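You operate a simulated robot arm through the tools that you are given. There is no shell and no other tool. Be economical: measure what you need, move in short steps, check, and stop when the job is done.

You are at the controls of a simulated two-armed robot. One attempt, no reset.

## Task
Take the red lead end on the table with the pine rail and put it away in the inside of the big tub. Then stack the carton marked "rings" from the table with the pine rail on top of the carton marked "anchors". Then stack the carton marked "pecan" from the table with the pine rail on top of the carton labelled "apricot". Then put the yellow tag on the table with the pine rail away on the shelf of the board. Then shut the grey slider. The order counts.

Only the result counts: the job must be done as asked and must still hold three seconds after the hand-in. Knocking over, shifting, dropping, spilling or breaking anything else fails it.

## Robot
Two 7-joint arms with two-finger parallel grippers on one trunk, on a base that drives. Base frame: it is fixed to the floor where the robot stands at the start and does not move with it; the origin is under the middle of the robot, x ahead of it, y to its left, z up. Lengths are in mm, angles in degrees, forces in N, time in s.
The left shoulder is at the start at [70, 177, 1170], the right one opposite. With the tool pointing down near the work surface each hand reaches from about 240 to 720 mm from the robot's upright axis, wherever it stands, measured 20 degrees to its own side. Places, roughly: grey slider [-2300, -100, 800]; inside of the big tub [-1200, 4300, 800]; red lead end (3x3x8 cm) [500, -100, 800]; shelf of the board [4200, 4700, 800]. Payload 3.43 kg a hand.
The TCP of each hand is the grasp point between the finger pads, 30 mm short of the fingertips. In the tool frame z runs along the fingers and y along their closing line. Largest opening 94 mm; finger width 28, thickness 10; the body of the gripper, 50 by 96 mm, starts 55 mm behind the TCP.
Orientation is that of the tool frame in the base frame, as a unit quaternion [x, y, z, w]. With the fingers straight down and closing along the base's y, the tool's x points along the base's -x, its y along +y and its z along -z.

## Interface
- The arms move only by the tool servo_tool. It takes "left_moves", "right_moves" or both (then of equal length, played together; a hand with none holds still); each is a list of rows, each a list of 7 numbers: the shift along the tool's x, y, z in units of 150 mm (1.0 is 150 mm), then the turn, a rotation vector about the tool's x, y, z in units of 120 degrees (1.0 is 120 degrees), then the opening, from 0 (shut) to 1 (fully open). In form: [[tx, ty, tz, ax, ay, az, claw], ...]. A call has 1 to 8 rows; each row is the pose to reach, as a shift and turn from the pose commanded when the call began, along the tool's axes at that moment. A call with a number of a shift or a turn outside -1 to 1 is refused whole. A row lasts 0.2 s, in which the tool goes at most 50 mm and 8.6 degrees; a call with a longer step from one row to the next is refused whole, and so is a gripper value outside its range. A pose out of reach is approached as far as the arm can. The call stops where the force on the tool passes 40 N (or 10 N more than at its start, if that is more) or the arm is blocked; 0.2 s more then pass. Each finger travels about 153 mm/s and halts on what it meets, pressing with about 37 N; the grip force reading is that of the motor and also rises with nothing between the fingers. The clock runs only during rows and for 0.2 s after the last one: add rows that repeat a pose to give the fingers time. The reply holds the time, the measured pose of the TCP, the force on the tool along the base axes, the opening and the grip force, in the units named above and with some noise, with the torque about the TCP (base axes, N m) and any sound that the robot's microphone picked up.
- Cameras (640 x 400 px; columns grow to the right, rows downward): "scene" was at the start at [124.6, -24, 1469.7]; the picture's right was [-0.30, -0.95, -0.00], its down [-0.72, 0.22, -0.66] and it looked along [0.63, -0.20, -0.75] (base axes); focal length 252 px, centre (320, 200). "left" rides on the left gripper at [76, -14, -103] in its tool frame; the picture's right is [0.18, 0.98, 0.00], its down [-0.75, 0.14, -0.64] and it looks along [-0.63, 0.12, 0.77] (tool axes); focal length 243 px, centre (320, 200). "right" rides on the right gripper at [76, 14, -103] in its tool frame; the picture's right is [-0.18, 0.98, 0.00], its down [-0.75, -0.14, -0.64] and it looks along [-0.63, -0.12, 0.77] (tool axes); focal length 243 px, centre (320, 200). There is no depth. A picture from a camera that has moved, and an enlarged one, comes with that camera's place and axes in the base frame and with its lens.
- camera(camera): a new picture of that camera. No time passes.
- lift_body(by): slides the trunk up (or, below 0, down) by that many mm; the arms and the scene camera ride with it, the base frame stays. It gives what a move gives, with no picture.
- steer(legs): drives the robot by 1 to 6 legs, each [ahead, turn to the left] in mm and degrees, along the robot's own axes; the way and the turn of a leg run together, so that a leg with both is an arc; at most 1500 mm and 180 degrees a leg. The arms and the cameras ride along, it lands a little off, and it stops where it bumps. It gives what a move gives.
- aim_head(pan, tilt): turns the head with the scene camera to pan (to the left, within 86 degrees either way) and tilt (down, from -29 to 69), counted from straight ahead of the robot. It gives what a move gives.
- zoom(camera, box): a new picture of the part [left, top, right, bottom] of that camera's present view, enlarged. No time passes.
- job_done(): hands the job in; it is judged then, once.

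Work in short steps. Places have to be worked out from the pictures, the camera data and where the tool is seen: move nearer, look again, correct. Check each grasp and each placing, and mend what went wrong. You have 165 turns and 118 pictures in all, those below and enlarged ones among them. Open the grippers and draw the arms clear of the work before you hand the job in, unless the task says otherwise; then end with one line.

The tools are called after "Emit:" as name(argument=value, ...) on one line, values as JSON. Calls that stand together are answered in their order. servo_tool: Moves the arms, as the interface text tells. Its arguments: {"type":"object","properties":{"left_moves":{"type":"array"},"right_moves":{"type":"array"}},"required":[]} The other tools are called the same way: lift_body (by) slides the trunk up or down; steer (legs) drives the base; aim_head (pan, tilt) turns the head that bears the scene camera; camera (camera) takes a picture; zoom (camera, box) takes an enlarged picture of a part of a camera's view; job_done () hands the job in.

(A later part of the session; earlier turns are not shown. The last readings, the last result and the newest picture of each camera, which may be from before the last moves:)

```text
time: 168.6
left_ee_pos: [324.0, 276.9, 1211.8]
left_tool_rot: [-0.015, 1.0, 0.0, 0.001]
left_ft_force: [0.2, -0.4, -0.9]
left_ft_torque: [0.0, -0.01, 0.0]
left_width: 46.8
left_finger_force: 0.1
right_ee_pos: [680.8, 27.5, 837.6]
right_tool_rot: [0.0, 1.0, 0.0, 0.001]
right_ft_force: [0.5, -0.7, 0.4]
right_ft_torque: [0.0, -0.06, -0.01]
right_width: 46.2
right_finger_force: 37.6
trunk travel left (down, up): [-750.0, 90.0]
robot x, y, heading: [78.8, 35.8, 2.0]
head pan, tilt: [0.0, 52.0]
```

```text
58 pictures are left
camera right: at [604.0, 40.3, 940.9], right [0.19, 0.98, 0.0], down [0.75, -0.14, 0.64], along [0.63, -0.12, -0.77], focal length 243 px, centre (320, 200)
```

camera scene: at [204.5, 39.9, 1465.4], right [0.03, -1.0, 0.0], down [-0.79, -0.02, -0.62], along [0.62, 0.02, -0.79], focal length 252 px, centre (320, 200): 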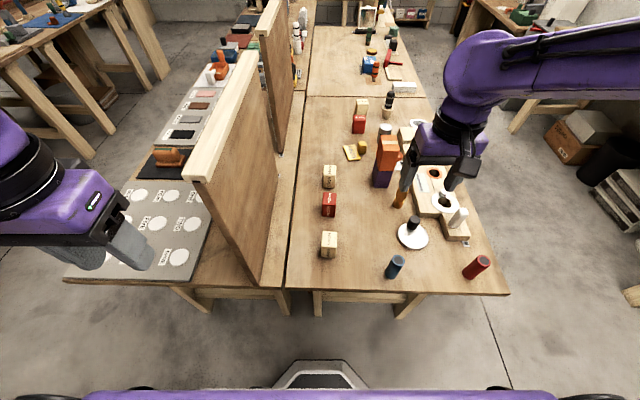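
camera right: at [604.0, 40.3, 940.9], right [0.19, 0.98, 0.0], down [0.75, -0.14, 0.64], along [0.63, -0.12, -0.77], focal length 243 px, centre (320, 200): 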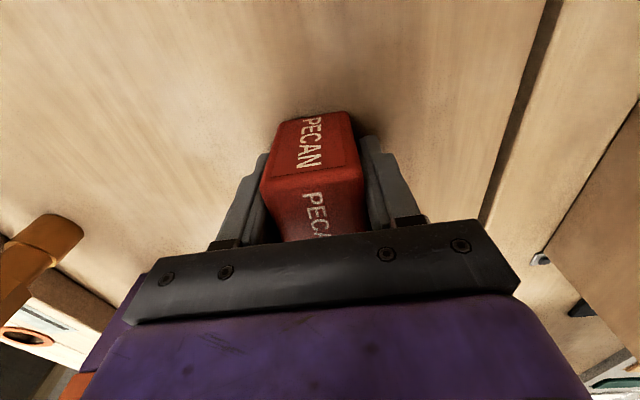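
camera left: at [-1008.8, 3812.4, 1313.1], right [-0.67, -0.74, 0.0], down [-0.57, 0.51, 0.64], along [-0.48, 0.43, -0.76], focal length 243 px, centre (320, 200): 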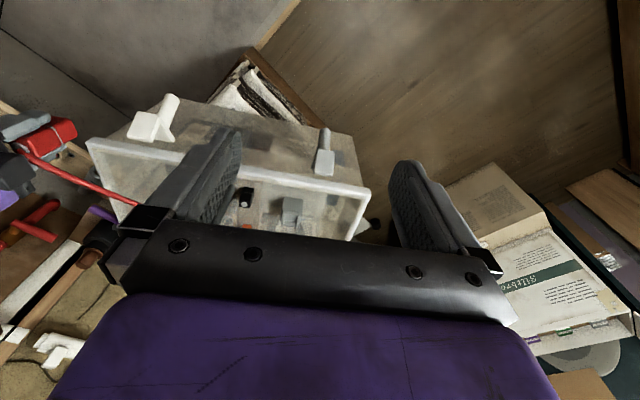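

Gripped (46 mm). Lift and move toward apricot.

Emit:
servo_tool(right_moves=[[0, 0, -0.15, 0, 0, 0, 0.2], [0, 0, -0.45, 0, 0, 0, 0.2], [0, 0, -0.75, 0, 0, 0, 0.2], [0.25, 0, -0.85, 0, 0, 0, 0.2], [0.5, 0, -0.85, 0, 0, 0, 0.2], [0.75, 0, -0.85, 0, 0, 0, 0.2], [0.9, 0, -0.85, 0, 0, 0, 0.2]])

Emit:
zoom(camera="scene", box=[280, 170, 400, 290])

Emit:
camera(camera="right")

```text
time: 170.2
left_ee_pos: [322.3, 278.6, 1211.8]
left_tool_rot: [-0.016, 1.0, 0.0, 0.0]
left_ft_force: [-0.8, -0.2, 0.0]
left_ft_torque: [0.03, -0.05, -0.01]
left_width: 47.0
left_finger_force: 0.0
right_ee_pos: [541.5, 25.6, 968.1]
right_tool_rot: [0.011, 1.0, 0.009, -0.002]
right_ft_force: [0.0, 0.5, -2.3]
right_ft_torque: [-0.03, -0.02, -0.01]
right_width: 46.3
right_finger_force: 37.0
trunk travel left (down, up): [-750.0, 90.0]
robot x, y, heading: [76.9, 34.4, 1.9]
head pan, tilt: [0.0, 52.0]
```

```text
3.33 times, centred on (340, 230) of scene
camera zoom: at [202.8, 40.6, 1465.5], right [0.03, -1.0, 0.0], down [-0.79, -0.03, -0.62], along [0.62, 0.02, -0.79], focal length 840 px, centre (253, 100)
```

zoom: 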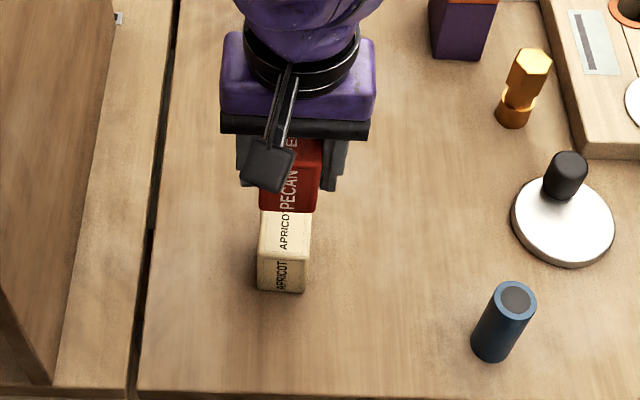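

```text
56 pictures are left
camera right: at [465.4, 38.6, 1071.6], right [0.2, 0.98, 0.02], down [0.75, -0.17, 0.64], along [0.63, -0.12, -0.77], focal length 243 px, centre (320, 200)
```

right: 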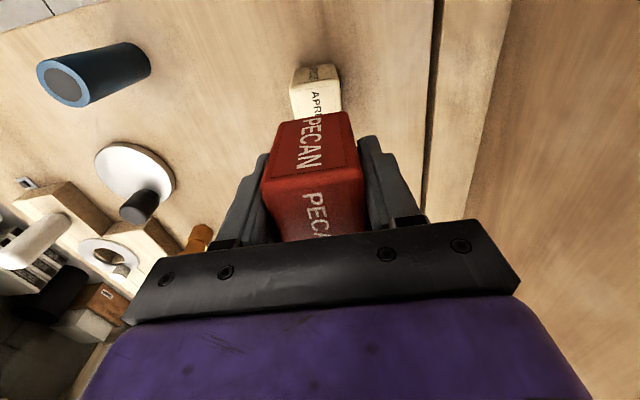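

Alignment is right on (apricot centre ≈ (544,26.5)). Lower 60 mm and check.

Emit:
servo_tool(right_moves=[[0, 0.005, 0.2, 0, 0, 0, 0.2], [0, 0.005, 0.4, 0, 0, 0, 0.2]])

Emit:
zoom(camera="scene", box=[300, 200, 380, 270])

```text
time: 170.8
left_ee_pos: [325.5, 277.9, 1211.1]
left_tool_rot: [-0.015, 1.0, 0.0, -0.001]
left_ft_force: [-0.2, -0.3, 0.0]
left_ft_torque: [0.03, 0.02, -0.04]
left_width: 47.0
left_finger_force: 0.1
right_ee_pos: [550.4, 26.1, 914.0]
right_tool_rot: [0.022, 0.999, 0.026, -0.001]
right_ft_force: [0.4, 0.6, -3.0]
right_ft_torque: [0.01, 0.0, -0.02]
right_width: 46.0
right_finger_force: 36.7
trunk travel left (down, up): [-750.0, 90.0]
robot x, y, heading: [79.1, 39.2, 1.8]
head pan, tilt: [0.0, 52.0]
```

```text
5.71 times, centred on (340, 235) of scene
camera zoom: at [206.2, 39.8, 1465.2], right [0.03, -1.0, 0.0], down [-0.79, -0.02, -0.61], along [0.61, 0.02, -0.79], focal length 1439 px, centre (206, 0)
```

zoom: 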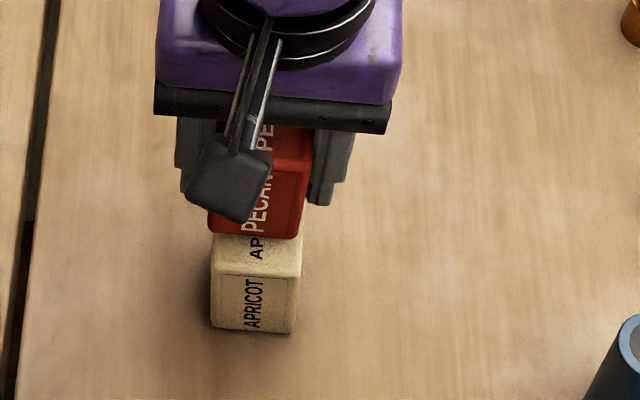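

The right arm is strained reaching across (tool tilts 3°). I'll raise, move the hand right, turn the robot 20° left, then re-approach with the object on the arm's own side.

Emit:
servo_tool(right_moves=[[0, 0, -0.25, 0, 0, 0, 0.2], [0, -0.1, -0.5, 0, 0, 0, 0.2], [0, -0.4, -0.5, 0, 0, 0, 0.2], [0, -0.7, -0.5, 0, 0, 0, 0.2], [0, -1.0, -0.5, 0, 0, 0, 0.2]])

Emit:
steer(legs=[[0, 20]])

```text
time: 172.0
left_ee_pos: [322.1, 275.1, 1213.2]
left_tool_rot: [-0.015, 1.0, 0.001, 0.001]
left_ft_force: [0.3, -0.6, 0.1]
left_ft_torque: [-0.03, -0.01, -0.04]
left_width: 47.3
left_finger_force: 0.1
right_ee_pos: [539.1, -122.1, 983.3]
right_tool_rot: [0.0, 1.0, 0.0, 0.001]
right_ft_force: [-0.5, -0.1, -2.4]
right_ft_torque: [0.0, -0.02, -0.02]
right_width: 46.1
right_finger_force: 37.6
trunk travel left (down, up): [-750.0, 90.0]
robot x, y, heading: [77.2, 35.6, 1.8]
head pan, tilt: [0.0, 52.0]
```

```text
time: 173.5
left_ee_pos: [226.8, 346.3, 1212.2]
left_tool_rot: [-0.189, 0.982, 0.0, 0.0]
left_ft_force: [0.5, 0.0, -0.2]
left_ft_torque: [0.03, 0.02, 0.0]
left_width: 47.0
left_finger_force: 0.2
right_ee_pos: [567.6, 46.4, 982.4]
right_tool_rot: [-0.174, 0.985, 0.001, 0.001]
right_ft_force: [0.5, -0.6, -2.9]
right_ft_torque: [-0.01, 0.02, -0.04]
right_width: 45.9
right_finger_force: 37.0
trunk travel left (down, up): [-750.0, 90.0]
robot x, y, heading: [77.8, 35.7, 21.9]
head pan, tilt: [0.0, 52.0]
```

Now yaw back by 20° and move above apricot.

Emit:
servo_tool(right_moves=[[0.07, -0.02, 0.04, 0, 0, 0.056, 0.2], [0.14, -0.045, 0.08, 0, 0, 0.112, 0.2], [0.206, -0.067, 0.13, 0, 0, 0.168, 0.2], [0.206, -0.067, 0.13, 0, 0, 0.168, 0.2]])

Emit:
camera(camera="right")

Emit:
aim_head(pan=-20, tilt=52)

Emit:
zoom(camera="scene", box=[280, 190, 380, 290])

```text
time: 174.5
left_ee_pos: [226.3, 347.1, 1211.3]
left_tool_rot: [-0.189, 0.982, 0.0, 0.0]
left_ft_force: [0.2, 0.4, -0.1]
left_ft_torque: [0.02, 0.0, 0.01]
left_width: 47.1
left_finger_force: 0.0
right_ee_pos: [539.0, 27.7, 960.5]
right_tool_rot: [0.003, 1.0, 0.001, 0.001]
right_ft_force: [0.7, -0.3, -3.5]
right_ft_torque: [-0.01, 0.02, 0.0]
right_width: 46.2
right_finger_force: 36.3
trunk travel left (down, up): [-750.0, 90.0]
robot x, y, heading: [76.7, 33.3, 21.9]
head pan, tilt: [0.0, 52.0]
```

```text
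54 pictures are left
camera right: at [463.5, 41.7, 1064.7], right [0.19, 0.98, 0.0], down [0.75, -0.15, 0.64], along [0.63, -0.12, -0.77], focal length 243 px, centre (320, 200)
```

right: 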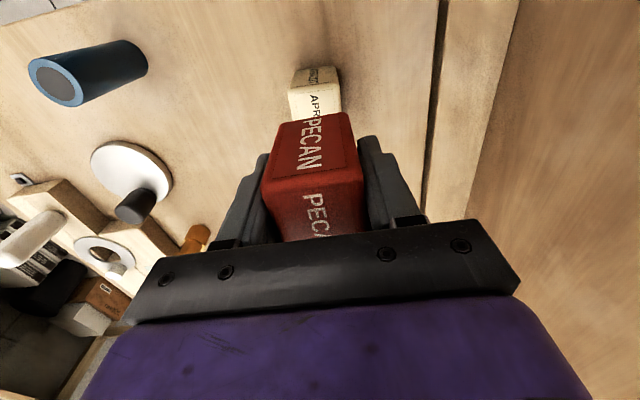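

```text
time: 175.3
left_ee_pos: [225.8, 348.0, 1212.9]
left_tool_rot: [-0.19, 0.982, 0.0, 0.0]
left_ft_force: [-0.5, 0.0, 0.4]
left_ft_torque: [0.02, 0.03, 0.02]
left_width: 47.2
left_finger_force: 0.1
right_ee_pos: [539.2, 28.6, 962.9]
right_tool_rot: [0.002, 1.0, 0.001, 0.001]
right_ft_force: [-0.3, 1.2, -2.1]
right_ft_torque: [-0.01, 0.02, 0.02]
right_width: 45.7
right_finger_force: 37.1
trunk travel left (down, up): [-750.0, 90.0]
robot x, y, heading: [80.9, 33.9, 21.9]
head pan, tilt: [-20.0, 52.0]
```

```text
4.00 times, centred on (330, 240) of scene
camera zoom: at [200.7, 57.3, 1465.4], right [0.03, -1.0, 0.0], down [-0.79, -0.03, -0.62], along [0.62, 0.02, -0.79], focal length 1007 px, centre (280, 40)
```

zoom: 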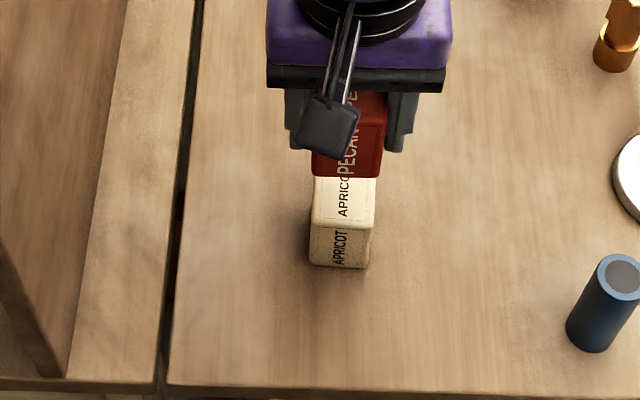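

Tool is now vertical and pecan's front edge aligns with apricot's (x≈519). Lower to contact.

Emit:
servo_tool(right_moves=[[0, -0.01, 0.2, 0, 0, 0, 0.2], [0, -0.01, 0.35, 0, 0, 0, 0.2], [0, -0.01, 0.39, 0, 0, 0, 0.2], [0, -0.01, 0.42, 0, 0, 0, 0.2]])

Emit:
zoom(camera="scene", box=[280, 190, 380, 290])

```text
time: 176.3
left_ee_pos: [223.3, 346.0, 1212.8]
left_tool_rot: [-0.19, 0.982, 0.0, 0.002]
left_ft_force: [0.4, 0.9, 0.3]
left_ft_torque: [-0.01, 0.0, 0.0]
left_width: 46.8
left_finger_force: 0.0
right_ee_pos: [541.9, 26.9, 903.5]
right_tool_rot: [0.002, 1.0, 0.001, 0.004]
right_ft_force: [1.1, -2.5, 26.4]
right_ft_torque: [-0.33, 0.64, -0.02]
right_width: 46.2
right_finger_force: 37.0
trunk travel left (down, up): [-750.0, 90.0]
robot x, y, heading: [77.5, 34.2, 21.8]
head pan, tilt: [-20.0, 52.0]
```

```text
4.00 times, centred on (330, 240) of scene
camera zoom: at [197.0, 56.5, 1466.3], right [0.03, -1.0, 0.0], down [-0.79, -0.03, -0.62], along [0.62, 0.02, -0.79], focal length 1007 px, centre (280, 40)
```

zoom: 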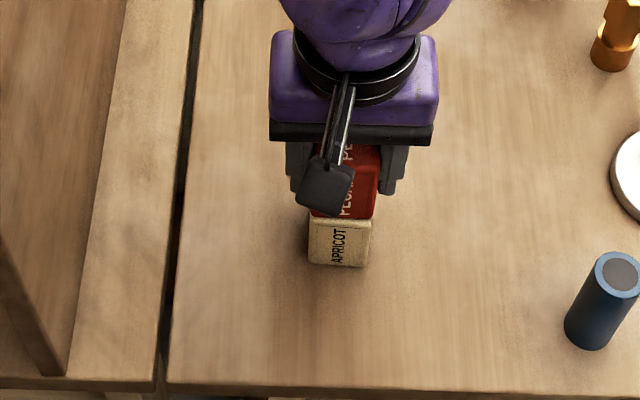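

Contact with good alignment. Relieve, open, rise.

Emit:
servo_tool(right_moves=[[0, 0, -0.03, 0, 0, 0, 0.2], [0, 0, -0.03, 0, 0, 0, 0.5], [0, 0, -0.03, 0, 0, 0, 0.75], [0, 0, -0.03, 0, 0, 0, 0.75], [0, 0, -0.2, 0, 0, 0, 0.75], [0, 0, -0.5, 0, 0, 0, 0.75], [0, 0, -0.8, 0, 0, 0, 0.75], [0, -0.1, -1.0, 0, 0, 0, 0.75]])

Emit:
zoom(camera="scene", box=[260, 100, 460, 290])

```text
time: 178.1
left_ee_pos: [225.7, 345.9, 1211.7]
left_tool_rot: [-0.189, 0.982, 0.0, 0.001]
left_ft_force: [-0.1, 0.4, -0.5]
left_ft_torque: [0.01, 0.0, 0.01]
left_width: 47.0
left_finger_force: 0.0
right_ee_pos: [540.3, 12.3, 1050.0]
right_tool_rot: [0.002, 1.0, 0.001, 0.001]
right_ft_force: [0.5, -1.3, 0.6]
right_ft_torque: [0.01, -0.03, 0.0]
right_width: 70.4
right_finger_force: 0.0
trunk travel left (down, up): [-750.0, 90.0]
robot x, y, heading: [78.9, 36.7, 22.1]
head pan, tilt: [-20.0, 52.0]
```

```text
2.11 times, centred on (360, 195) of scene
camera zoom: at [199.7, 55.7, 1465.4], right [0.03, -1.0, 0.0], down [-0.79, -0.03, -0.62], along [0.62, 0.02, -0.79], focal length 530 px, centre (236, 210)
```

zoom: 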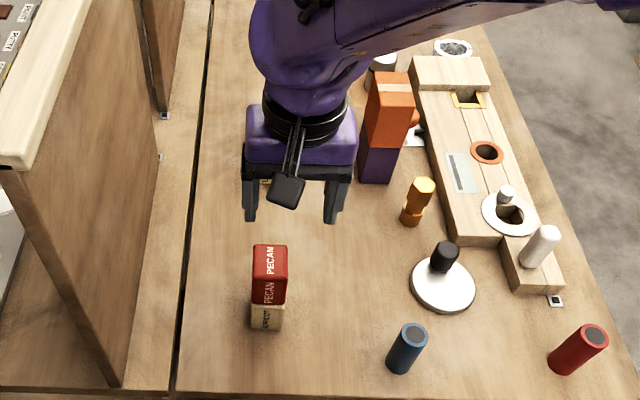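

Pecan stands aligned on apricot. Now head to the right side of the table for the REDO tag at about (966,-54).

Emit:
steer(legs=[[0, -22], [-430, 0], [0, -90], [1000, 0], [0, 90], [1200, 0]])

Emit:
steer(legs=[[0, 90]])

Emit:
aim_head(pan=-10, tilt=42)

Emit:
camera(camera="scene")

```text
time: 199.9
left_ee_pos: [1097.8, -757.3, 1211.1]
left_tool_rot: [0.008, 1.0, 0.0, 0.001]
left_ft_force: [0.2, 0.0, 0.7]
left_ft_torque: [0.01, -0.01, -0.04]
left_width: 47.2
left_finger_force: 0.1
right_ee_pos: [1261.6, -1186.5, 1049.4]
right_tool_rot: [0.198, 0.98, 0.002, 0.001]
right_ft_force: [-0.4, 0.1, 0.2]
right_ft_torque: [0.02, -0.01, 0.04]
right_width: 70.6
right_finger_force: 0.1
trunk travel left (down, up): [-750.0, 90.0]
robot x, y, heading: [842.9, -988.4, -1.0]
head pan, tilt: [-20.0, 52.0]
```

```text
time: 204.1
left_ee_pos: [620.4, -725.5, 1212.0]
left_tool_rot: [-0.693, 0.721, 0.0, 0.001]
left_ft_force: [1.0, -0.2, 0.2]
left_ft_torque: [-0.02, -0.01, -0.02]
left_width: 47.0
left_finger_force: 0.1
right_ee_pos: [1055.0, -575.8, 1049.6]
right_tool_rot: [-0.543, 0.84, 0.001, 0.001]
right_ft_force: [0.0, 0.5, 0.2]
right_ft_torque: [0.03, 0.01, 0.0]
right_width: 70.4
right_finger_force: 0.0
trunk travel left (down, up): [-750.0, 90.0]
robot x, y, heading: [843.9, -985.4, 87.9]
head pan, tilt: [-20.0, 52.0]
```

```text
time: 204.8
left_ee_pos: [622.5, -726.8, 1211.6]
left_tool_rot: [-0.693, 0.721, 0.001, 0.0]
left_ft_force: [-0.7, -0.2, -0.2]
left_ft_torque: [0.02, 0.0, 0.0]
left_width: 46.8
left_finger_force: 0.0
right_ee_pos: [1055.1, -574.6, 1048.9]
right_tool_rot: [-0.542, 0.84, 0.001, 0.0]
right_ft_force: [0.3, -0.1, 0.5]
right_ft_torque: [-0.03, 0.0, 0.02]
right_width: 70.4
right_finger_force: 0.1
trunk travel left (down, up): [-750.0, 90.0]
robot x, y, heading: [844.6, -987.3, 88.1]
head pan, tilt: [-10.0, 42.0]
```

```text
50 pictures are left
camera scene: at [863.6, -856.4, 1479.2], right [0.98, -0.21, 0.0], down [-0.14, -0.65, -0.74], along [0.16, 0.73, -0.67], focal length 252 px, centre (320, 200)
```

scene: 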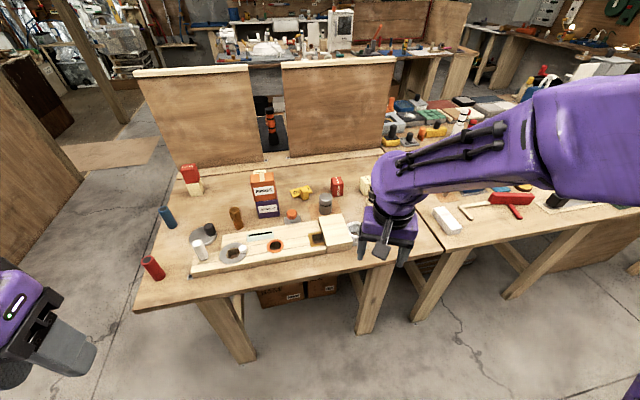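

Drive 275 mm closer and zoom in on the tag.

Emit:
steer(legs=[[275, 2]])

Emit:
aim_head(pan=-8, tilt=48)

Emit:
zoom(camera="scene", box=[280, 130, 400, 220])

```text
time: 206.7
left_ee_pos: [621.0, -462.8, 1211.9]
left_tool_rot: [-0.702, 0.712, 0.001, 0.0]
left_ft_force: [0.5, -0.2, -0.2]
left_ft_torque: [0.0, -0.04, 0.01]
left_width: 46.9
left_finger_force: 0.1
right_ee_pos: [1050.6, -299.1, 1050.1]
right_tool_rot: [-0.553, 0.833, 0.002, 0.0]
right_ft_force: [0.4, -0.1, 0.3]
right_ft_torque: [0.01, -0.01, 0.0]
right_width: 70.5
right_finger_force: 0.1
trunk travel left (down, up): [-750.0, 90.0]
robot x, y, heading: [852.4, -713.6, 89.4]
head pan, tilt: [-10.0, 42.0]
```

```text
time: 207.4
left_ee_pos: [622.2, -460.2, 1211.5]
left_tool_rot: [-0.702, 0.712, 0.001, 0.001]
left_ft_force: [-0.2, -0.2, -0.5]
left_ft_torque: [0.01, 0.02, 0.0]
left_width: 46.9
left_finger_force: 0.1
right_ee_pos: [1050.0, -297.6, 1050.0]
right_tool_rot: [-0.553, 0.833, 0.002, 0.001]
right_ft_force: [0.4, -1.1, 0.0]
right_ft_torque: [0.02, 0.0, 0.02]
right_width: 70.3
right_finger_force: 0.1
trunk travel left (down, up): [-750.0, 90.0]
robot x, y, heading: [849.6, -714.1, 89.1]
head pan, tilt: [-8.0, 48.0]
```

```text
4.44 times, centred on (340, 175) of scene
camera zoom: at [863.7, -587.6, 1470.7], right [0.99, -0.15, 0.0], down [-0.11, -0.73, -0.67], along [0.1, 0.66, -0.74], focal length 1119 px, centre (231, 311)
```

zoom: 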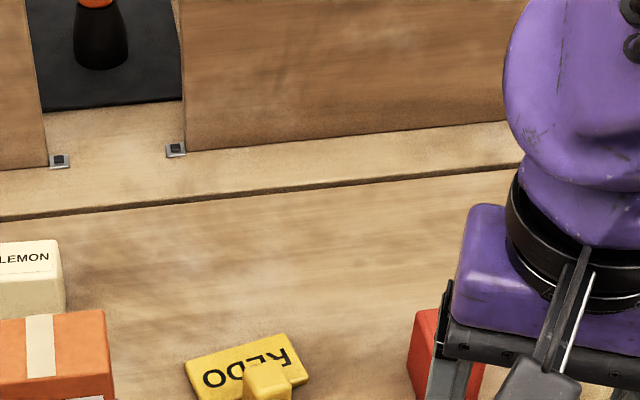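

Emit:
zoom(camera="scene", box=[290, 170, 390, 250])

Emit:
camera(camera="right")

```text
5.00 times, centred on (340, 210) of scene
camera zoom: at [863.7, -587.6, 1470.7], right [0.99, -0.15, 0.0], down [-0.11, -0.73, -0.67], along [0.1, 0.66, -0.74], focal length 1259 px, centre (220, 150)
```

zoom: 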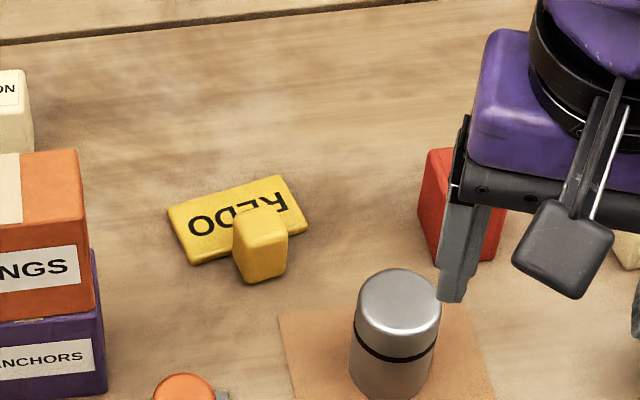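

```text
47 pictures are left
camera right: at [1008.2, -363.5, 1152.0], right [-0.83, 0.55, 0.0], down [0.42, 0.64, 0.64], along [0.35, 0.54, -0.77], focal length 243 px, centre (320, 200)
```

right: 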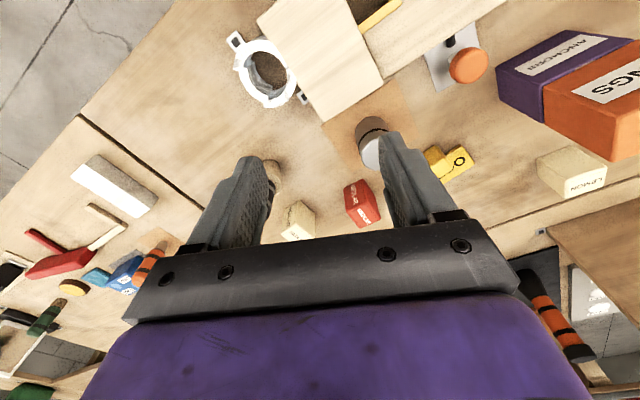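

The tag is a REDO card (centre ≈(957,-57), yawed ≈12°) with a yellow grip block at ≈(965,-92), 34 mm wide, top ≈835. I'll grip the block, closing along its long-edge direction.

Emit:
servo_tool(right_moves=[[-0.12, 0.124, 0.04, 0, 0, -0.058, 0.7], [-0.24, 0.248, 0.08, 0, 0, -0.116, 0.7], [-0.36, 0.372, 0.12, 0, 0, -0.174, 0.7], [-0.48, 0.496, 0.16, 0, 0, -0.232, 0.7], [-0.6, 0.62, 0.2, 0, 0, -0.29, 0.7]])

```text
time: 208.6
left_ee_pos: [621.2, -459.6, 1211.3]
left_tool_rot: [-0.702, 0.712, 0.0, -0.001]
left_ft_force: [0.8, 0.8, -0.6]
left_ft_torque: [0.01, 0.01, 0.02]
left_width: 46.9
left_finger_force: 0.1
right_ee_pos: [995.7, -176.7, 1020.0]
right_tool_rot: [0.777, -0.629, 0.0, -0.001]
right_ft_force: [-0.4, -0.1, 0.3]
right_ft_torque: [0.01, -0.02, -0.01]
right_width: 66.1
right_finger_force: 0.0
trunk travel left (down, up): [-750.0, 90.0]
robot x, y, heading: [852.6, -714.2, 89.3]
head pan, tilt: [-8.0, 48.0]
```

Emit:
servo_tool(right_moves=[[-0.2, 0.03, 0.17, 0, 0, 0, 0.65], [-0.4, 0.06, 0.35, 0, 0, 0, 0.65], [-0.555, 0.08, 0.53, 0, 0, 0, 0.65]])

Emit:
camera(camera="right")

Emit:
zoom(camera="scene", box=[300, 160, 390, 230])

```text
time: 209.4
left_ee_pos: [622.1, -461.0, 1211.3]
left_tool_rot: [-0.701, 0.713, 0.0, 0.0]
left_ft_force: [0.3, -0.1, 0.6]
left_ft_torque: [0.0, 0.0, 0.01]
left_width: 47.0
left_finger_force: 0.1
right_ee_pos: [970.3, -97.2, 939.0]
right_tool_rot: [0.778, -0.629, -0.002, 0.0]
right_ft_force: [-0.4, 0.4, 0.2]
right_ft_torque: [-0.03, 0.01, 0.03]
right_width: 61.1
right_finger_force: 0.0
trunk travel left (down, up): [-750.0, 90.0]
robot x, y, heading: [852.9, -716.8, 89.3]
head pan, tilt: [-8.0, 48.0]
```

```text
46 pictures are left
camera right: at [972.5, -176.4, 1041.4], right [-1.0, -0.02, 0.0], down [-0.02, 0.77, 0.64], along [-0.02, 0.64, -0.77], focal length 243 px, centre (320, 200)
```

right: 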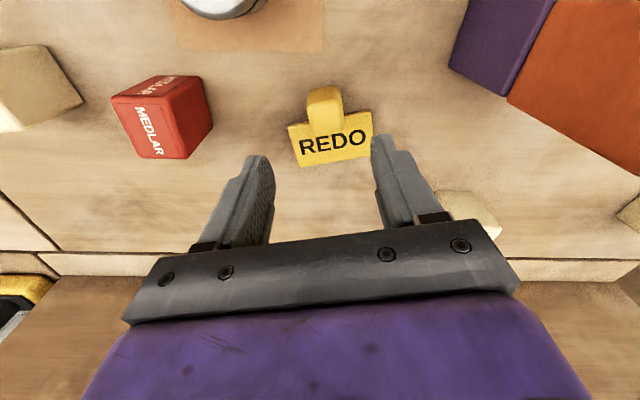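

```text
5.71 times, centred on (345, 195) of scene
camera zoom: at [863.7, -587.4, 1470.7], right [0.99, -0.15, 0.0], down [-0.11, -0.74, -0.67], along [0.1, 0.66, -0.74], focal length 1439 px, centre (177, 229)
```

zoom: 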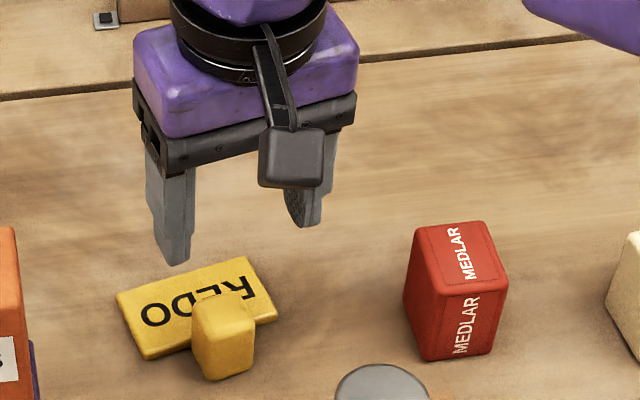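

Block confirmed near (966,-98). Adjust slightly toward -y so the fingers miss the card, descend to z≈838 and close.

Emit:
servo_tool(right_moves=[[0.04, 0.029, 0.2, 0, 0, 0, 0.6], [0.04, 0.029, 0.45, 0, 0, 0, 0.6], [0.04, 0.029, 0.6, 0, 0, 0, 0.6], [0.04, 0.029, 0.672, 0, 0, 0, 0.6], [0.04, 0.029, 0.672, 0, 0, 0, 0.3], [0.04, 0.029, 0.672, 0, 0, 0, 0.1], [0.04, 0.029, 0.672, 0, 0, 0, 0.1]])

Emit:
camera(camera="right")

Emit:
zoom(camera="scene", box=[300, 160, 390, 230])

```text
time: 211.0
left_ee_pos: [620.9, -461.2, 1212.0]
left_tool_rot: [-0.702, 0.712, 0.001, 0.001]
left_ft_force: [0.1, -0.1, 0.0]
left_ft_torque: [-0.01, 0.0, 0.0]
left_width: 47.1
left_finger_force: 0.0
right_ee_pos: [967.4, -105.0, 839.1]
right_tool_rot: [0.777, -0.629, -0.001, -0.001]
right_ft_force: [-0.7, -0.4, 0.6]
right_ft_torque: [0.0, -0.03, -0.02]
right_width: 33.1
right_finger_force: 37.0
trunk travel left (down, up): [-750.0, 90.0]
robot x, y, heading: [851.8, -711.8, 89.1]
head pan, tilt: [-8.0, 48.0]
```

```text
44 pictures are left
camera right: at [968.7, -183.5, 940.8], right [-1.0, -0.02, 0.0], down [-0.02, 0.77, 0.64], along [-0.02, 0.64, -0.77], focal length 243 px, centre (320, 200)
```

right: 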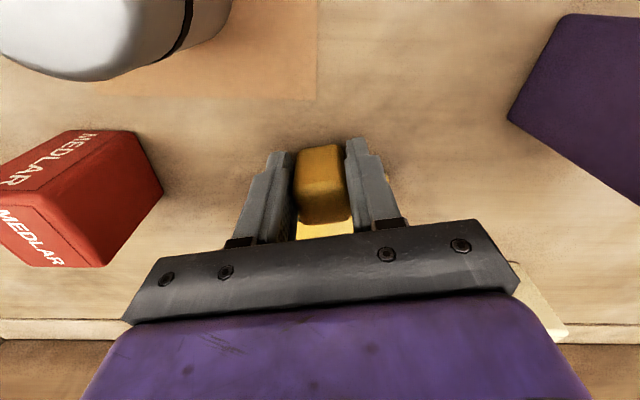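

```text
5.71 times, centred on (345, 195) of scene
camera zoom: at [863.7, -588.1, 1470.7], right [0.99, -0.15, 0.0], down [-0.11, -0.73, -0.67], along [0.1, 0.66, -0.74], focal length 1439 px, centre (177, 229)
```

zoom: 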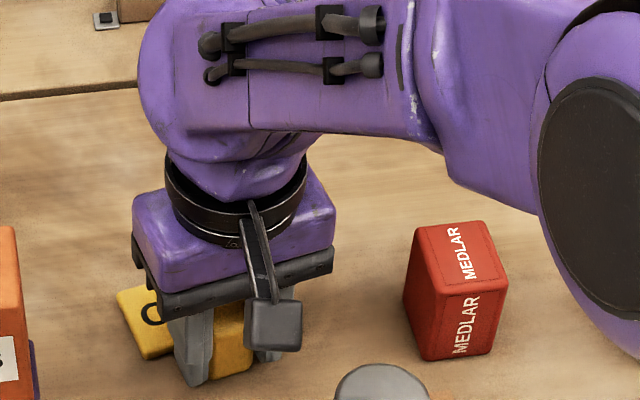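

Gripped (33 mm). Lift.

Emit:
servo_tool(right_moves=[[0, 0, -0.15, 0, 0, 0, 0.1], [0, 0, -0.4, 0, 0, 0, 0.1], [0, 0, -0.7, 0, 0, 0, 0.1], [0, 0, -1.0, 0, 0, 0, 0.1]])

Emit:
camera(camera="right")

Emit:
zoom(camera="scene", box=[230, 120, 420, 250])

```text
time: 212.0
left_ee_pos: [621.5, -462.5, 1212.3]
left_tool_rot: [-0.702, 0.712, 0.001, 0.001]
left_ft_force: [0.5, -1.0, 1.0]
left_ft_torque: [0.02, -0.02, -0.01]
left_width: 47.0
left_finger_force: 0.0
right_ee_pos: [965.8, -106.9, 990.3]
right_tool_rot: [0.777, -0.629, 0.0, 0.0]
right_ft_force: [-0.6, -0.3, 0.2]
right_ft_torque: [-0.01, 0.03, 0.04]
right_width: 33.0
right_finger_force: 37.4
trunk travel left (down, up): [-750.0, 90.0]
robot x, y, heading: [850.3, -711.3, 89.3]
head pan, tilt: [-8.0, 48.0]
```

```text
42 pictures are left
camera right: at [967.3, -185.2, 1093.1], right [-1.0, -0.02, 0.0], down [-0.02, 0.76, 0.64], along [-0.02, 0.64, -0.77], focal length 243 px, centre (320, 200)
```

right: 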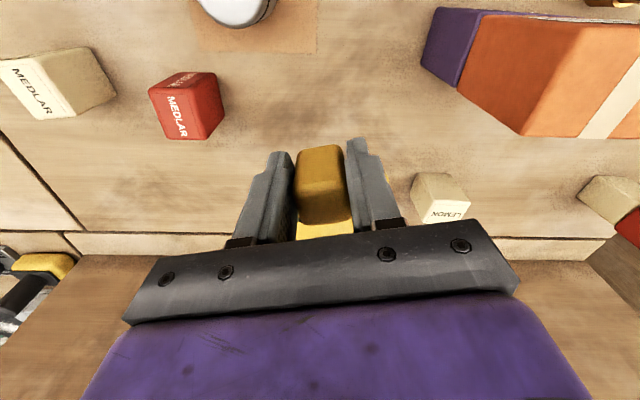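

```text
3.08 times, centred on (325, 185) of scene
camera zoom: at [863.5, -589.6, 1470.8], right [0.99, -0.15, 0.0], down [-0.11, -0.73, -0.67], along [0.1, 0.66, -0.74], focal length 775 px, centre (305, 246)
```

zoom: 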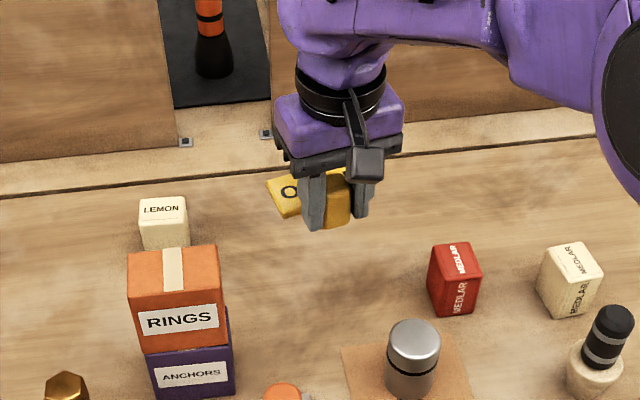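

Tag is held level. Now retract the hand, back off and scout the route along the right aisle toward the board at (4200,4700).

Emit:
servo_tool(right_moves=[[0.2, 0, -0.1, 0, 0, 0, 0.1], [0.4, 0, -0.2, 0, 0, 0, 0.1], [0.6, 0, -0.3, 0, 0, 0, 0.1], [0.8, 0, -0.4, 0, 0, 0, 0.1], [1.0, 0, -0.5, 0, 0, 0, 0.1]])

Emit:
steer(legs=[[-260, 0], [0, -89], [1200, 0]])

Emit:
aim_head(pan=35, tilt=18)

Emit:
camera(camera="scene")

```text
time: 213.2
left_ee_pos: [622.3, -463.2, 1212.5]
left_tool_rot: [-0.702, 0.712, 0.001, 0.002]
left_ft_force: [-0.6, -0.3, 0.2]
left_ft_torque: [0.03, 0.01, 0.01]
left_width: 46.8
left_finger_force: 0.0
right_ee_pos: [998.6, -254.4, 1065.4]
right_tool_rot: [0.777, -0.629, -0.001, -0.002]
right_ft_force: [-0.2, 0.2, -0.7]
right_ft_torque: [0.02, -0.04, -0.03]
right_width: 33.0
right_finger_force: 37.2
trunk travel left (down, up): [-750.0, 90.0]
robot x, y, heading: [848.1, -714.2, 89.0]
head pan, tilt: [-8.0, 48.0]
```

```text
time: 224.6
left_ee_pos: [2318.2, -720.1, 1212.5]
left_tool_rot: [-0.004, 1.0, 0.001, 0.001]
left_ft_force: [-0.3, 0.1, 0.2]
left_ft_torque: [0.0, 0.0, 0.0]
left_width: 46.9
left_finger_force: 0.1
right_ee_pos: [2534.3, -1091.0, 1064.9]
right_tool_rot: [-0.116, 0.993, -0.001, 0.001]
right_ft_force: [0.2, -0.1, -0.3]
right_ft_torque: [-0.01, 0.0, -0.01]
right_width: 32.8
right_finger_force: 36.1
trunk travel left (down, up): [-750.0, 90.0]
robot x, y, heading: [2064.5, -955.1, 0.6]
head pan, tilt: [-8.0, 48.0]
```

```text
time: 225.7
left_ee_pos: [2317.2, -718.9, 1211.4]
left_tool_rot: [-0.004, 1.0, 0.0, 0.001]
left_ft_force: [0.0, -0.8, 0.0]
left_ft_torque: [0.04, 0.03, 0.02]
left_width: 46.9
left_finger_force: 0.0
right_ee_pos: [2534.7, -1089.8, 1064.6]
right_tool_rot: [-0.115, 0.993, 0.0, 0.001]
right_ft_force: [0.6, -0.8, 0.2]
right_ft_torque: [0.03, -0.01, -0.01]
right_width: 33.0
right_finger_force: 37.4
trunk travel left (down, up): [-750.0, 90.0]
robot x, y, heading: [2068.1, -952.7, 0.6]
head pan, tilt: [35.0, 18.0]
```

```text
40 pictures are left
camera scene: at [2194.2, -900.6, 1516.8], right [0.58, -0.81, 0.0], down [-0.25, -0.18, -0.95], along [0.77, 0.55, -0.31], focal length 252 px, centre (320, 200)
```

scene: 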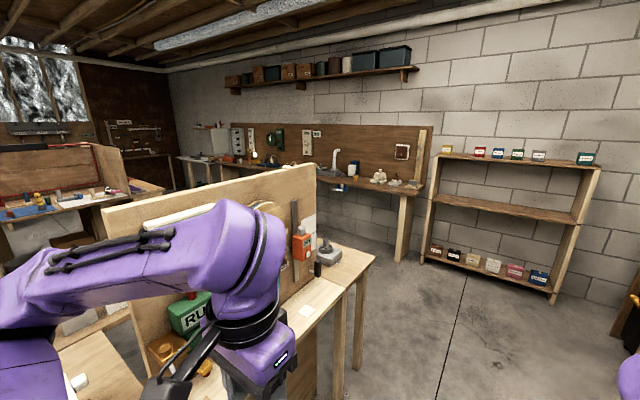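

The target shelf is on the dark wall panel in the far corner. Check clearance ahead-right in this aisle before driving on.

Emit:
aim_head(pan=-25, tilt=25)

Emit:
camera(camera="scene")

```text
time: 226.9
left_ee_pos: [2317.4, -718.1, 1211.7]
left_tool_rot: [-0.003, 1.0, 0.001, 0.001]
left_ft_force: [-0.4, 0.7, 0.4]
left_ft_torque: [0.01, -0.02, 0.02]
left_width: 47.2
left_finger_force: 0.1
right_ee_pos: [2533.6, -1091.0, 1065.4]
right_tool_rot: [-0.116, 0.993, 0.0, 0.002]
right_ft_force: [0.3, 0.2, -0.5]
right_ft_torque: [-0.02, -0.03, 0.0]
right_width: 33.1
right_finger_force: 37.3
trunk travel left (down, up): [-750.0, 90.0]
robot x, y, heading: [2069.2, -955.4, 0.6]
head pan, tilt: [-25.0, 25.0]
```

```text
39 pictures are left
camera scene: at [2202.2, -992.8, 1505.5], right [-0.41, -0.91, 0.0], down [-0.38, 0.17, -0.91], along [0.83, -0.37, -0.42], focal length 252 px, centre (320, 200)
```

scene: 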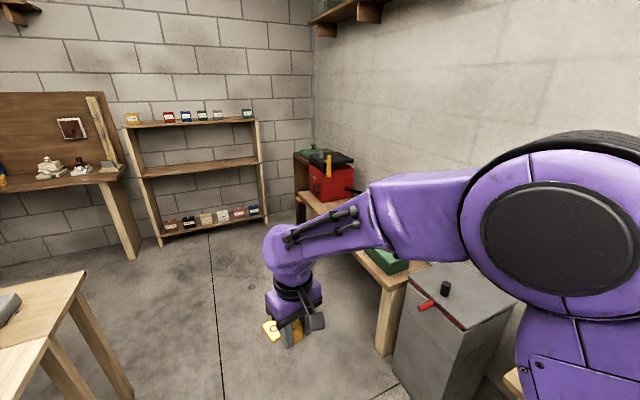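

The right side has about 0.6 m clearance. Drive on, veering slightly left, to x≈3900, then turn north.

Emit:
steer(legs=[[0, 3.5], [1500, 0], [400, 0], [0, 86]])

Emit:
aim_head(pan=0, tilt=20)

Emit:
camera(camera="scene")

```text
time: 240.4
left_ee_pos: [3702.1, -568.8, 1211.7]
left_tool_rot: [-0.7, 0.714, 0.0, 0.001]
left_ft_force: [-0.4, -0.2, 0.3]
left_ft_torque: [0.01, 0.01, 0.0]
left_width: 47.0
left_finger_force: 0.0
right_ee_pos: [4079.2, -362.1, 1064.9]
right_tool_rot: [0.776, -0.631, -0.001, -0.001]
right_ft_force: [0.2, 0.1, -0.5]
right_ft_torque: [0.01, 0.04, 0.01]
right_width: 32.8
right_finger_force: 37.5
trunk travel left (down, up): [-750.0, 90.0]
robot x, y, heading: [3936.7, -823.3, 89.2]
head pan, tilt: [-25.0, 25.0]
```

```text
time: 241.3
left_ee_pos: [3703.0, -567.8, 1211.6]
left_tool_rot: [-0.701, 0.713, 0.001, 0.001]
left_ft_force: [0.2, 0.4, 0.5]
left_ft_torque: [0.01, 0.01, -0.02]
left_width: 46.8
left_finger_force: 0.0
right_ee_pos: [4080.2, -361.2, 1064.7]
right_tool_rot: [0.776, -0.631, 0.0, -0.001]
right_ft_force: [0.5, 0.2, -1.3]
right_ft_torque: [0.01, 0.01, 0.04]
right_width: 33.3
right_finger_force: 36.9
trunk travel left (down, up): [-750.0, 90.0]
robot x, y, heading: [3930.6, -824.6, 88.8]
head pan, tilt: [0.0, 20.0]
```

```text
38 pictures are left
camera scene: at [3933.3, -681.1, 1513.6], right [1.0, -0.02, 0.0], down [-0.01, -0.34, -0.94], along [0.02, 0.94, -0.34], focal length 252 px, centre (320, 200)
```

scene: 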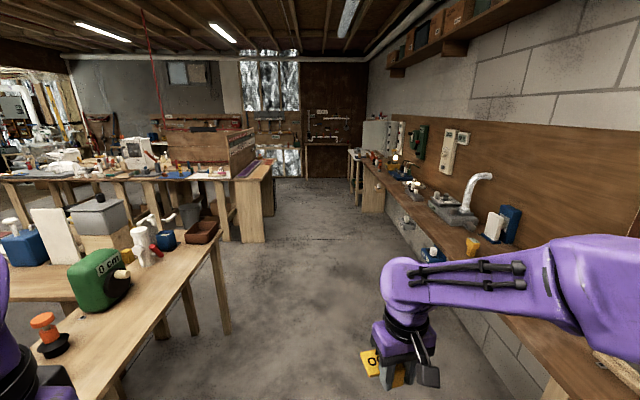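

Corridor north is clear at x≈3950. Drive 4 m north, keeping the heading.

Emit:
steer(legs=[[0, 1], [1500, 0], [1500, 0], [900, 0]])

Emit:
aim_head(pan=0, tilt=25)

Emit:
camera(camera="scene")

```text
time: 260.5
left_ee_pos: [3648.3, 3341.8, 1211.9]
left_tool_rot: [0.713, -0.701, 0.0, 0.0]
left_ft_force: [0.2, -1.1, 0.0]
left_ft_torque: [-0.04, 0.0, -0.02]
left_width: 46.9
left_finger_force: 0.0
right_ee_pos: [4017.9, 3561.8, 1064.7]
right_tool_rot: [0.787, -0.617, 0.0, 0.0]
right_ft_force: [-0.4, 0.3, -0.5]
right_ft_torque: [0.02, 0.0, -0.03]
right_width: 33.0
right_finger_force: 36.9
trunk travel left (down, up): [-750.0, 90.0]
robot x, y, heading: [3886.9, 3098.4, 91.0]
head pan, tilt: [0.0, 20.0]
```

```text
time: 261.2
left_ee_pos: [3648.8, 3342.7, 1212.5]
left_tool_rot: [0.713, -0.702, 0.0, 0.0]
left_ft_force: [0.1, -0.3, -0.8]
left_ft_torque: [0.01, 0.03, -0.01]
left_width: 47.5
left_finger_force: 0.1
right_ee_pos: [4018.7, 3560.7, 1065.2]
right_tool_rot: [0.787, -0.617, -0.001, -0.001]
right_ft_force: [0.0, -0.5, -0.1]
right_ft_torque: [-0.01, 0.0, -0.03]
right_width: 32.9
right_finger_force: 36.9
trunk travel left (down, up): [-750.0, 90.0]
robot x, y, heading: [3886.9, 3098.3, 90.8]
head pan, tilt: [0.0, 25.0]
```

```text
37 pictures are left
camera scene: at [3882.9, 3237.0, 1505.5], right [1.0, 0.02, 0.0], down [0.01, -0.42, -0.91], along [-0.02, 0.91, -0.42], focal length 252 px, centre (320, 200)
```

scene: 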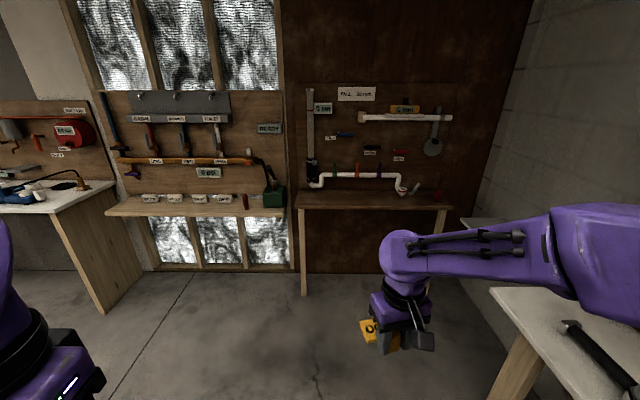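

The target coordinates land on the right, dark board's shelf. Zoom in.

Emit:
zoom(camera="scene", box=[280, 70, 470, 230])

Emit:
zoom(camera="scene", box=[90, 80, 300, 240])

```text
2.50 times, centred on (375, 150) of scene
camera zoom: at [3882.9, 3237.0, 1505.5], right [1.0, 0.02, 0.0], down [0.01, -0.42, -0.91], along [-0.02, 0.91, -0.42], focal length 630 px, centre (182, 325)
```

zoom: 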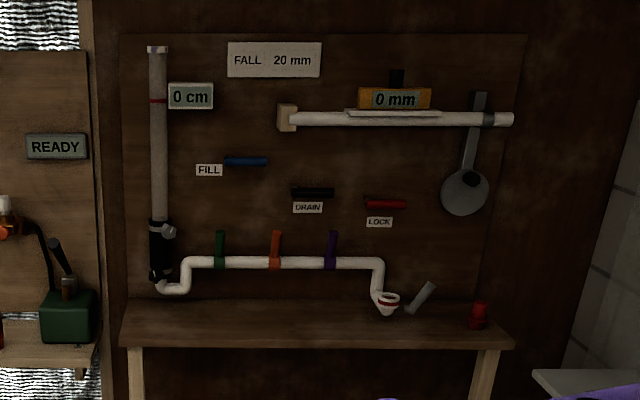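

```text
2.50 times, centred on (195, 160) of scene
camera zoom: at [3882.9, 3237.0, 1505.5], right [1.0, 0.02, 0.0], down [0.01, -0.42, -0.91], along [-0.02, 0.91, -0.42], focal length 630 px, centre (632, 300)
```

zoom: 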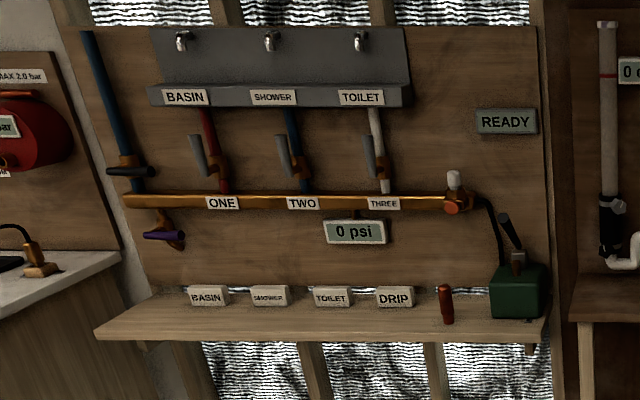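

The dark board's shelf spans x≈3700–4676, front edge y≈4652; its left-middle is free. Drive 950 mm forward and look down on it.

Emit:
steer(legs=[[0, -1], [950, 0]])

Emit:
aim_head(pan=-15, tilt=42)

Emit:
camera(camera="scene")

```text
time: 266.5
left_ee_pos: [3626.5, 4303.3, 1212.6]
left_tool_rot: [0.719, -0.695, -0.001, 0.0]
left_ft_force: [-0.3, 0.5, 0.2]
left_ft_torque: [0.0, 0.01, -0.02]
left_width: 46.9
left_finger_force: 0.0
right_ee_pos: [3992.0, 4530.8, 1065.2]
right_tool_rot: [0.793, -0.61, 0.0, 0.0]
right_ft_force: [-1.3, 0.0, -1.1]
right_ft_torque: [-0.01, -0.03, -0.05]
right_width: 32.8
right_finger_force: 36.4
trunk travel left (down, up): [-750.0, 90.0]
robot x, y, heading: [3865.4, 4062.2, 91.8]
head pan, tilt: [0.0, 25.0]
```

```text
time: 267.3
left_ee_pos: [3626.1, 4303.5, 1212.0]
left_tool_rot: [0.719, -0.695, 0.0, -0.001]
left_ft_force: [0.0, -0.9, 0.5]
left_ft_torque: [0.0, 0.01, 0.03]
left_width: 47.1
left_finger_force: 0.1
right_ee_pos: [3993.2, 4531.3, 1065.1]
right_tool_rot: [0.792, -0.61, -0.001, -0.001]
right_ft_force: [-0.1, 0.3, -0.8]
right_ft_torque: [-0.03, -0.02, 0.01]
right_width: 33.3
right_finger_force: 37.4
trunk travel left (down, up): [-750.0, 90.0]
robot x, y, heading: [3871.3, 4062.7, 91.9]
head pan, tilt: [-15.0, 42.0]
```

```text
34 pictures are left
camera scene: at [3884.8, 4192.3, 1479.3], right [0.97, -0.22, 0.0], down [-0.15, -0.65, -0.74], along [0.17, 0.72, -0.67], focal length 252 px, centre (320, 200)
```

scene: 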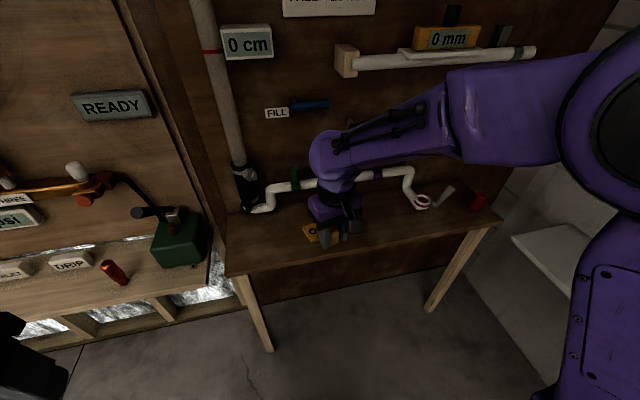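

Shelf top is at z≈795–800, y 4662–4900. Drive 70 mm closer and move the tag over (4020,4735).

Emit:
steer(legs=[[70, 0]])

Emit:
servo_tool(right_moves=[[-0.2, -0.1, 0.1, 0, 0, 0, 0.1], [-0.4, -0.2, 0.25, 0, 0, 0, 0.1], [-0.6, -0.3, 0.4, 0, 0, 0, 0.1], [-0.8, -0.4, 0.55, 0, 0, 0, 0.1]])

Emit:
camera(camera="right")

Emit:
zoom(camera="scene", box=[200, 140, 440, 300])

```text
time: 268.3
left_ee_pos: [3623.8, 4366.6, 1212.7]
left_tool_rot: [0.719, -0.695, -0.002, -0.003]
left_ft_force: [0.1, -0.2, 0.8]
left_ft_torque: [0.02, 0.0, -0.03]
left_width: 46.8
left_finger_force: 0.1
right_ee_pos: [3989.9, 4594.2, 1067.8]
right_tool_rot: [0.793, -0.61, -0.003, -0.002]
right_ft_force: [0.4, -0.5, 0.7]
right_ft_torque: [0.0, 0.01, 0.0]
right_width: 33.1
right_finger_force: 37.1
trunk travel left (down, up): [-750.0, 90.0]
robot x, y, heading: [3864.4, 4126.6, 92.0]
head pan, tilt: [-15.0, 42.0]
```

```text
time: 269.3
left_ee_pos: [3624.2, 4373.3, 1211.7]
left_tool_rot: [0.719, -0.695, -0.001, 0.001]
left_ft_force: [0.5, 1.7, 0.6]
left_ft_torque: [-0.04, 0.02, 0.01]
left_width: 47.1
left_finger_force: 0.0
right_ee_pos: [4015.2, 4728.8, 980.2]
right_tool_rot: [0.793, -0.609, -0.001, 0.001]
right_ft_force: [-0.6, 1.3, 0.0]
right_ft_torque: [-0.04, 0.0, 0.02]
right_width: 32.7
right_finger_force: 37.5
trunk travel left (down, up): [-750.0, 90.0]
robot x, y, heading: [3868.1, 4127.1, 92.1]
head pan, tilt: [-15.0, 42.0]
```

```text
33 pictures are left
camera right: at [4019.7, 4651.8, 1082.8], right [-1.0, -0.07, 0.0], down [-0.06, 0.76, 0.64], along [-0.05, 0.64, -0.77], focal length 243 px, centre (320, 200)
```

right: 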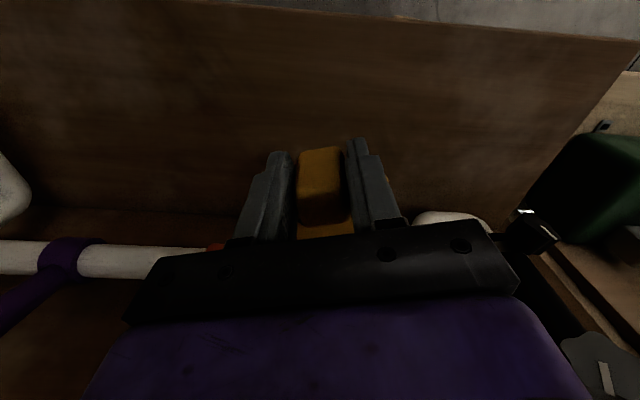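

```text
2.50 times, centred on (320, 220) of scene
camera zoom: at [3882.7, 4261.9, 1479.1], right [0.97, -0.22, 0.0], down [-0.15, -0.65, -0.74], along [0.17, 0.72, -0.67], focal length 630 px, centre (320, 150)
```

zoom: 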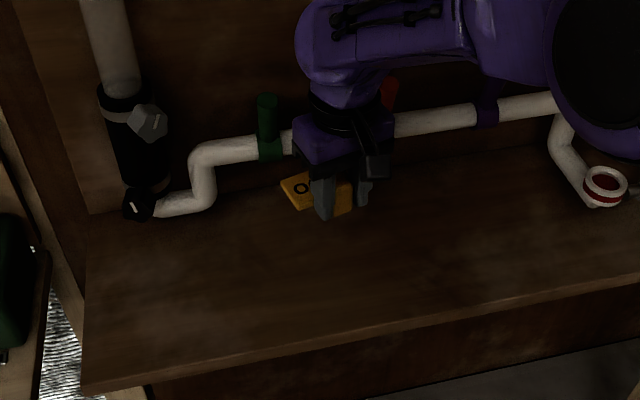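

Clear below: shelf front edge y≈4663, wall y≈4906, pipe behind. Lower to near the shelf, then to contact.

Emit:
servo_tool(right_moves=[[0, 0, 0.25, 0, 0, 0, 0.1], [0, 0, 0.5, 0, 0, 0, 0.1], [0, 0, 0.7, 0, 0, 0, 0.1], [0, 0, 0.8, 0, 0, 0, 0.1], [0, 0, 0.86, 0, 0, 0, 0.1]])

Emit:
zoom(camera="scene", box=[240, 150, 420, 290])

```text
time: 270.5
left_ee_pos: [3622.7, 4371.6, 1212.9]
left_tool_rot: [0.719, -0.695, -0.001, -0.001]
left_ft_force: [0.4, -0.4, -0.2]
left_ft_torque: [0.0, -0.02, 0.01]
left_width: 46.9
left_finger_force: 0.0
right_ee_pos: [4013.2, 4729.7, 853.7]
right_tool_rot: [0.793, -0.609, -0.001, 0.0]
right_ft_force: [-0.5, 0.0, -0.2]
right_ft_torque: [0.0, -0.03, 0.01]
right_width: 33.2
right_finger_force: 36.8
trunk travel left (down, up): [-750.0, 90.0]
robot x, y, heading: [3862.1, 4131.0, 92.1]
head pan, tilt: [-15.0, 42.0]
```

```text
2.86 times, centred on (330, 220) of scene
camera zoom: at [3882.4, 4260.3, 1479.3], right [0.97, -0.22, 0.0], down [-0.15, -0.65, -0.74], along [0.17, 0.72, -0.67], focal length 720 px, centre (291, 143)
```

zoom: 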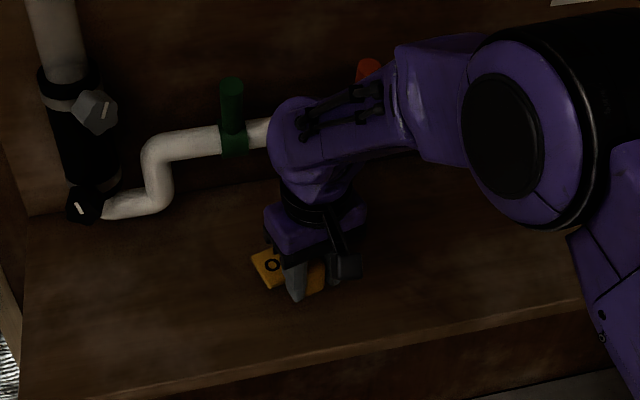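

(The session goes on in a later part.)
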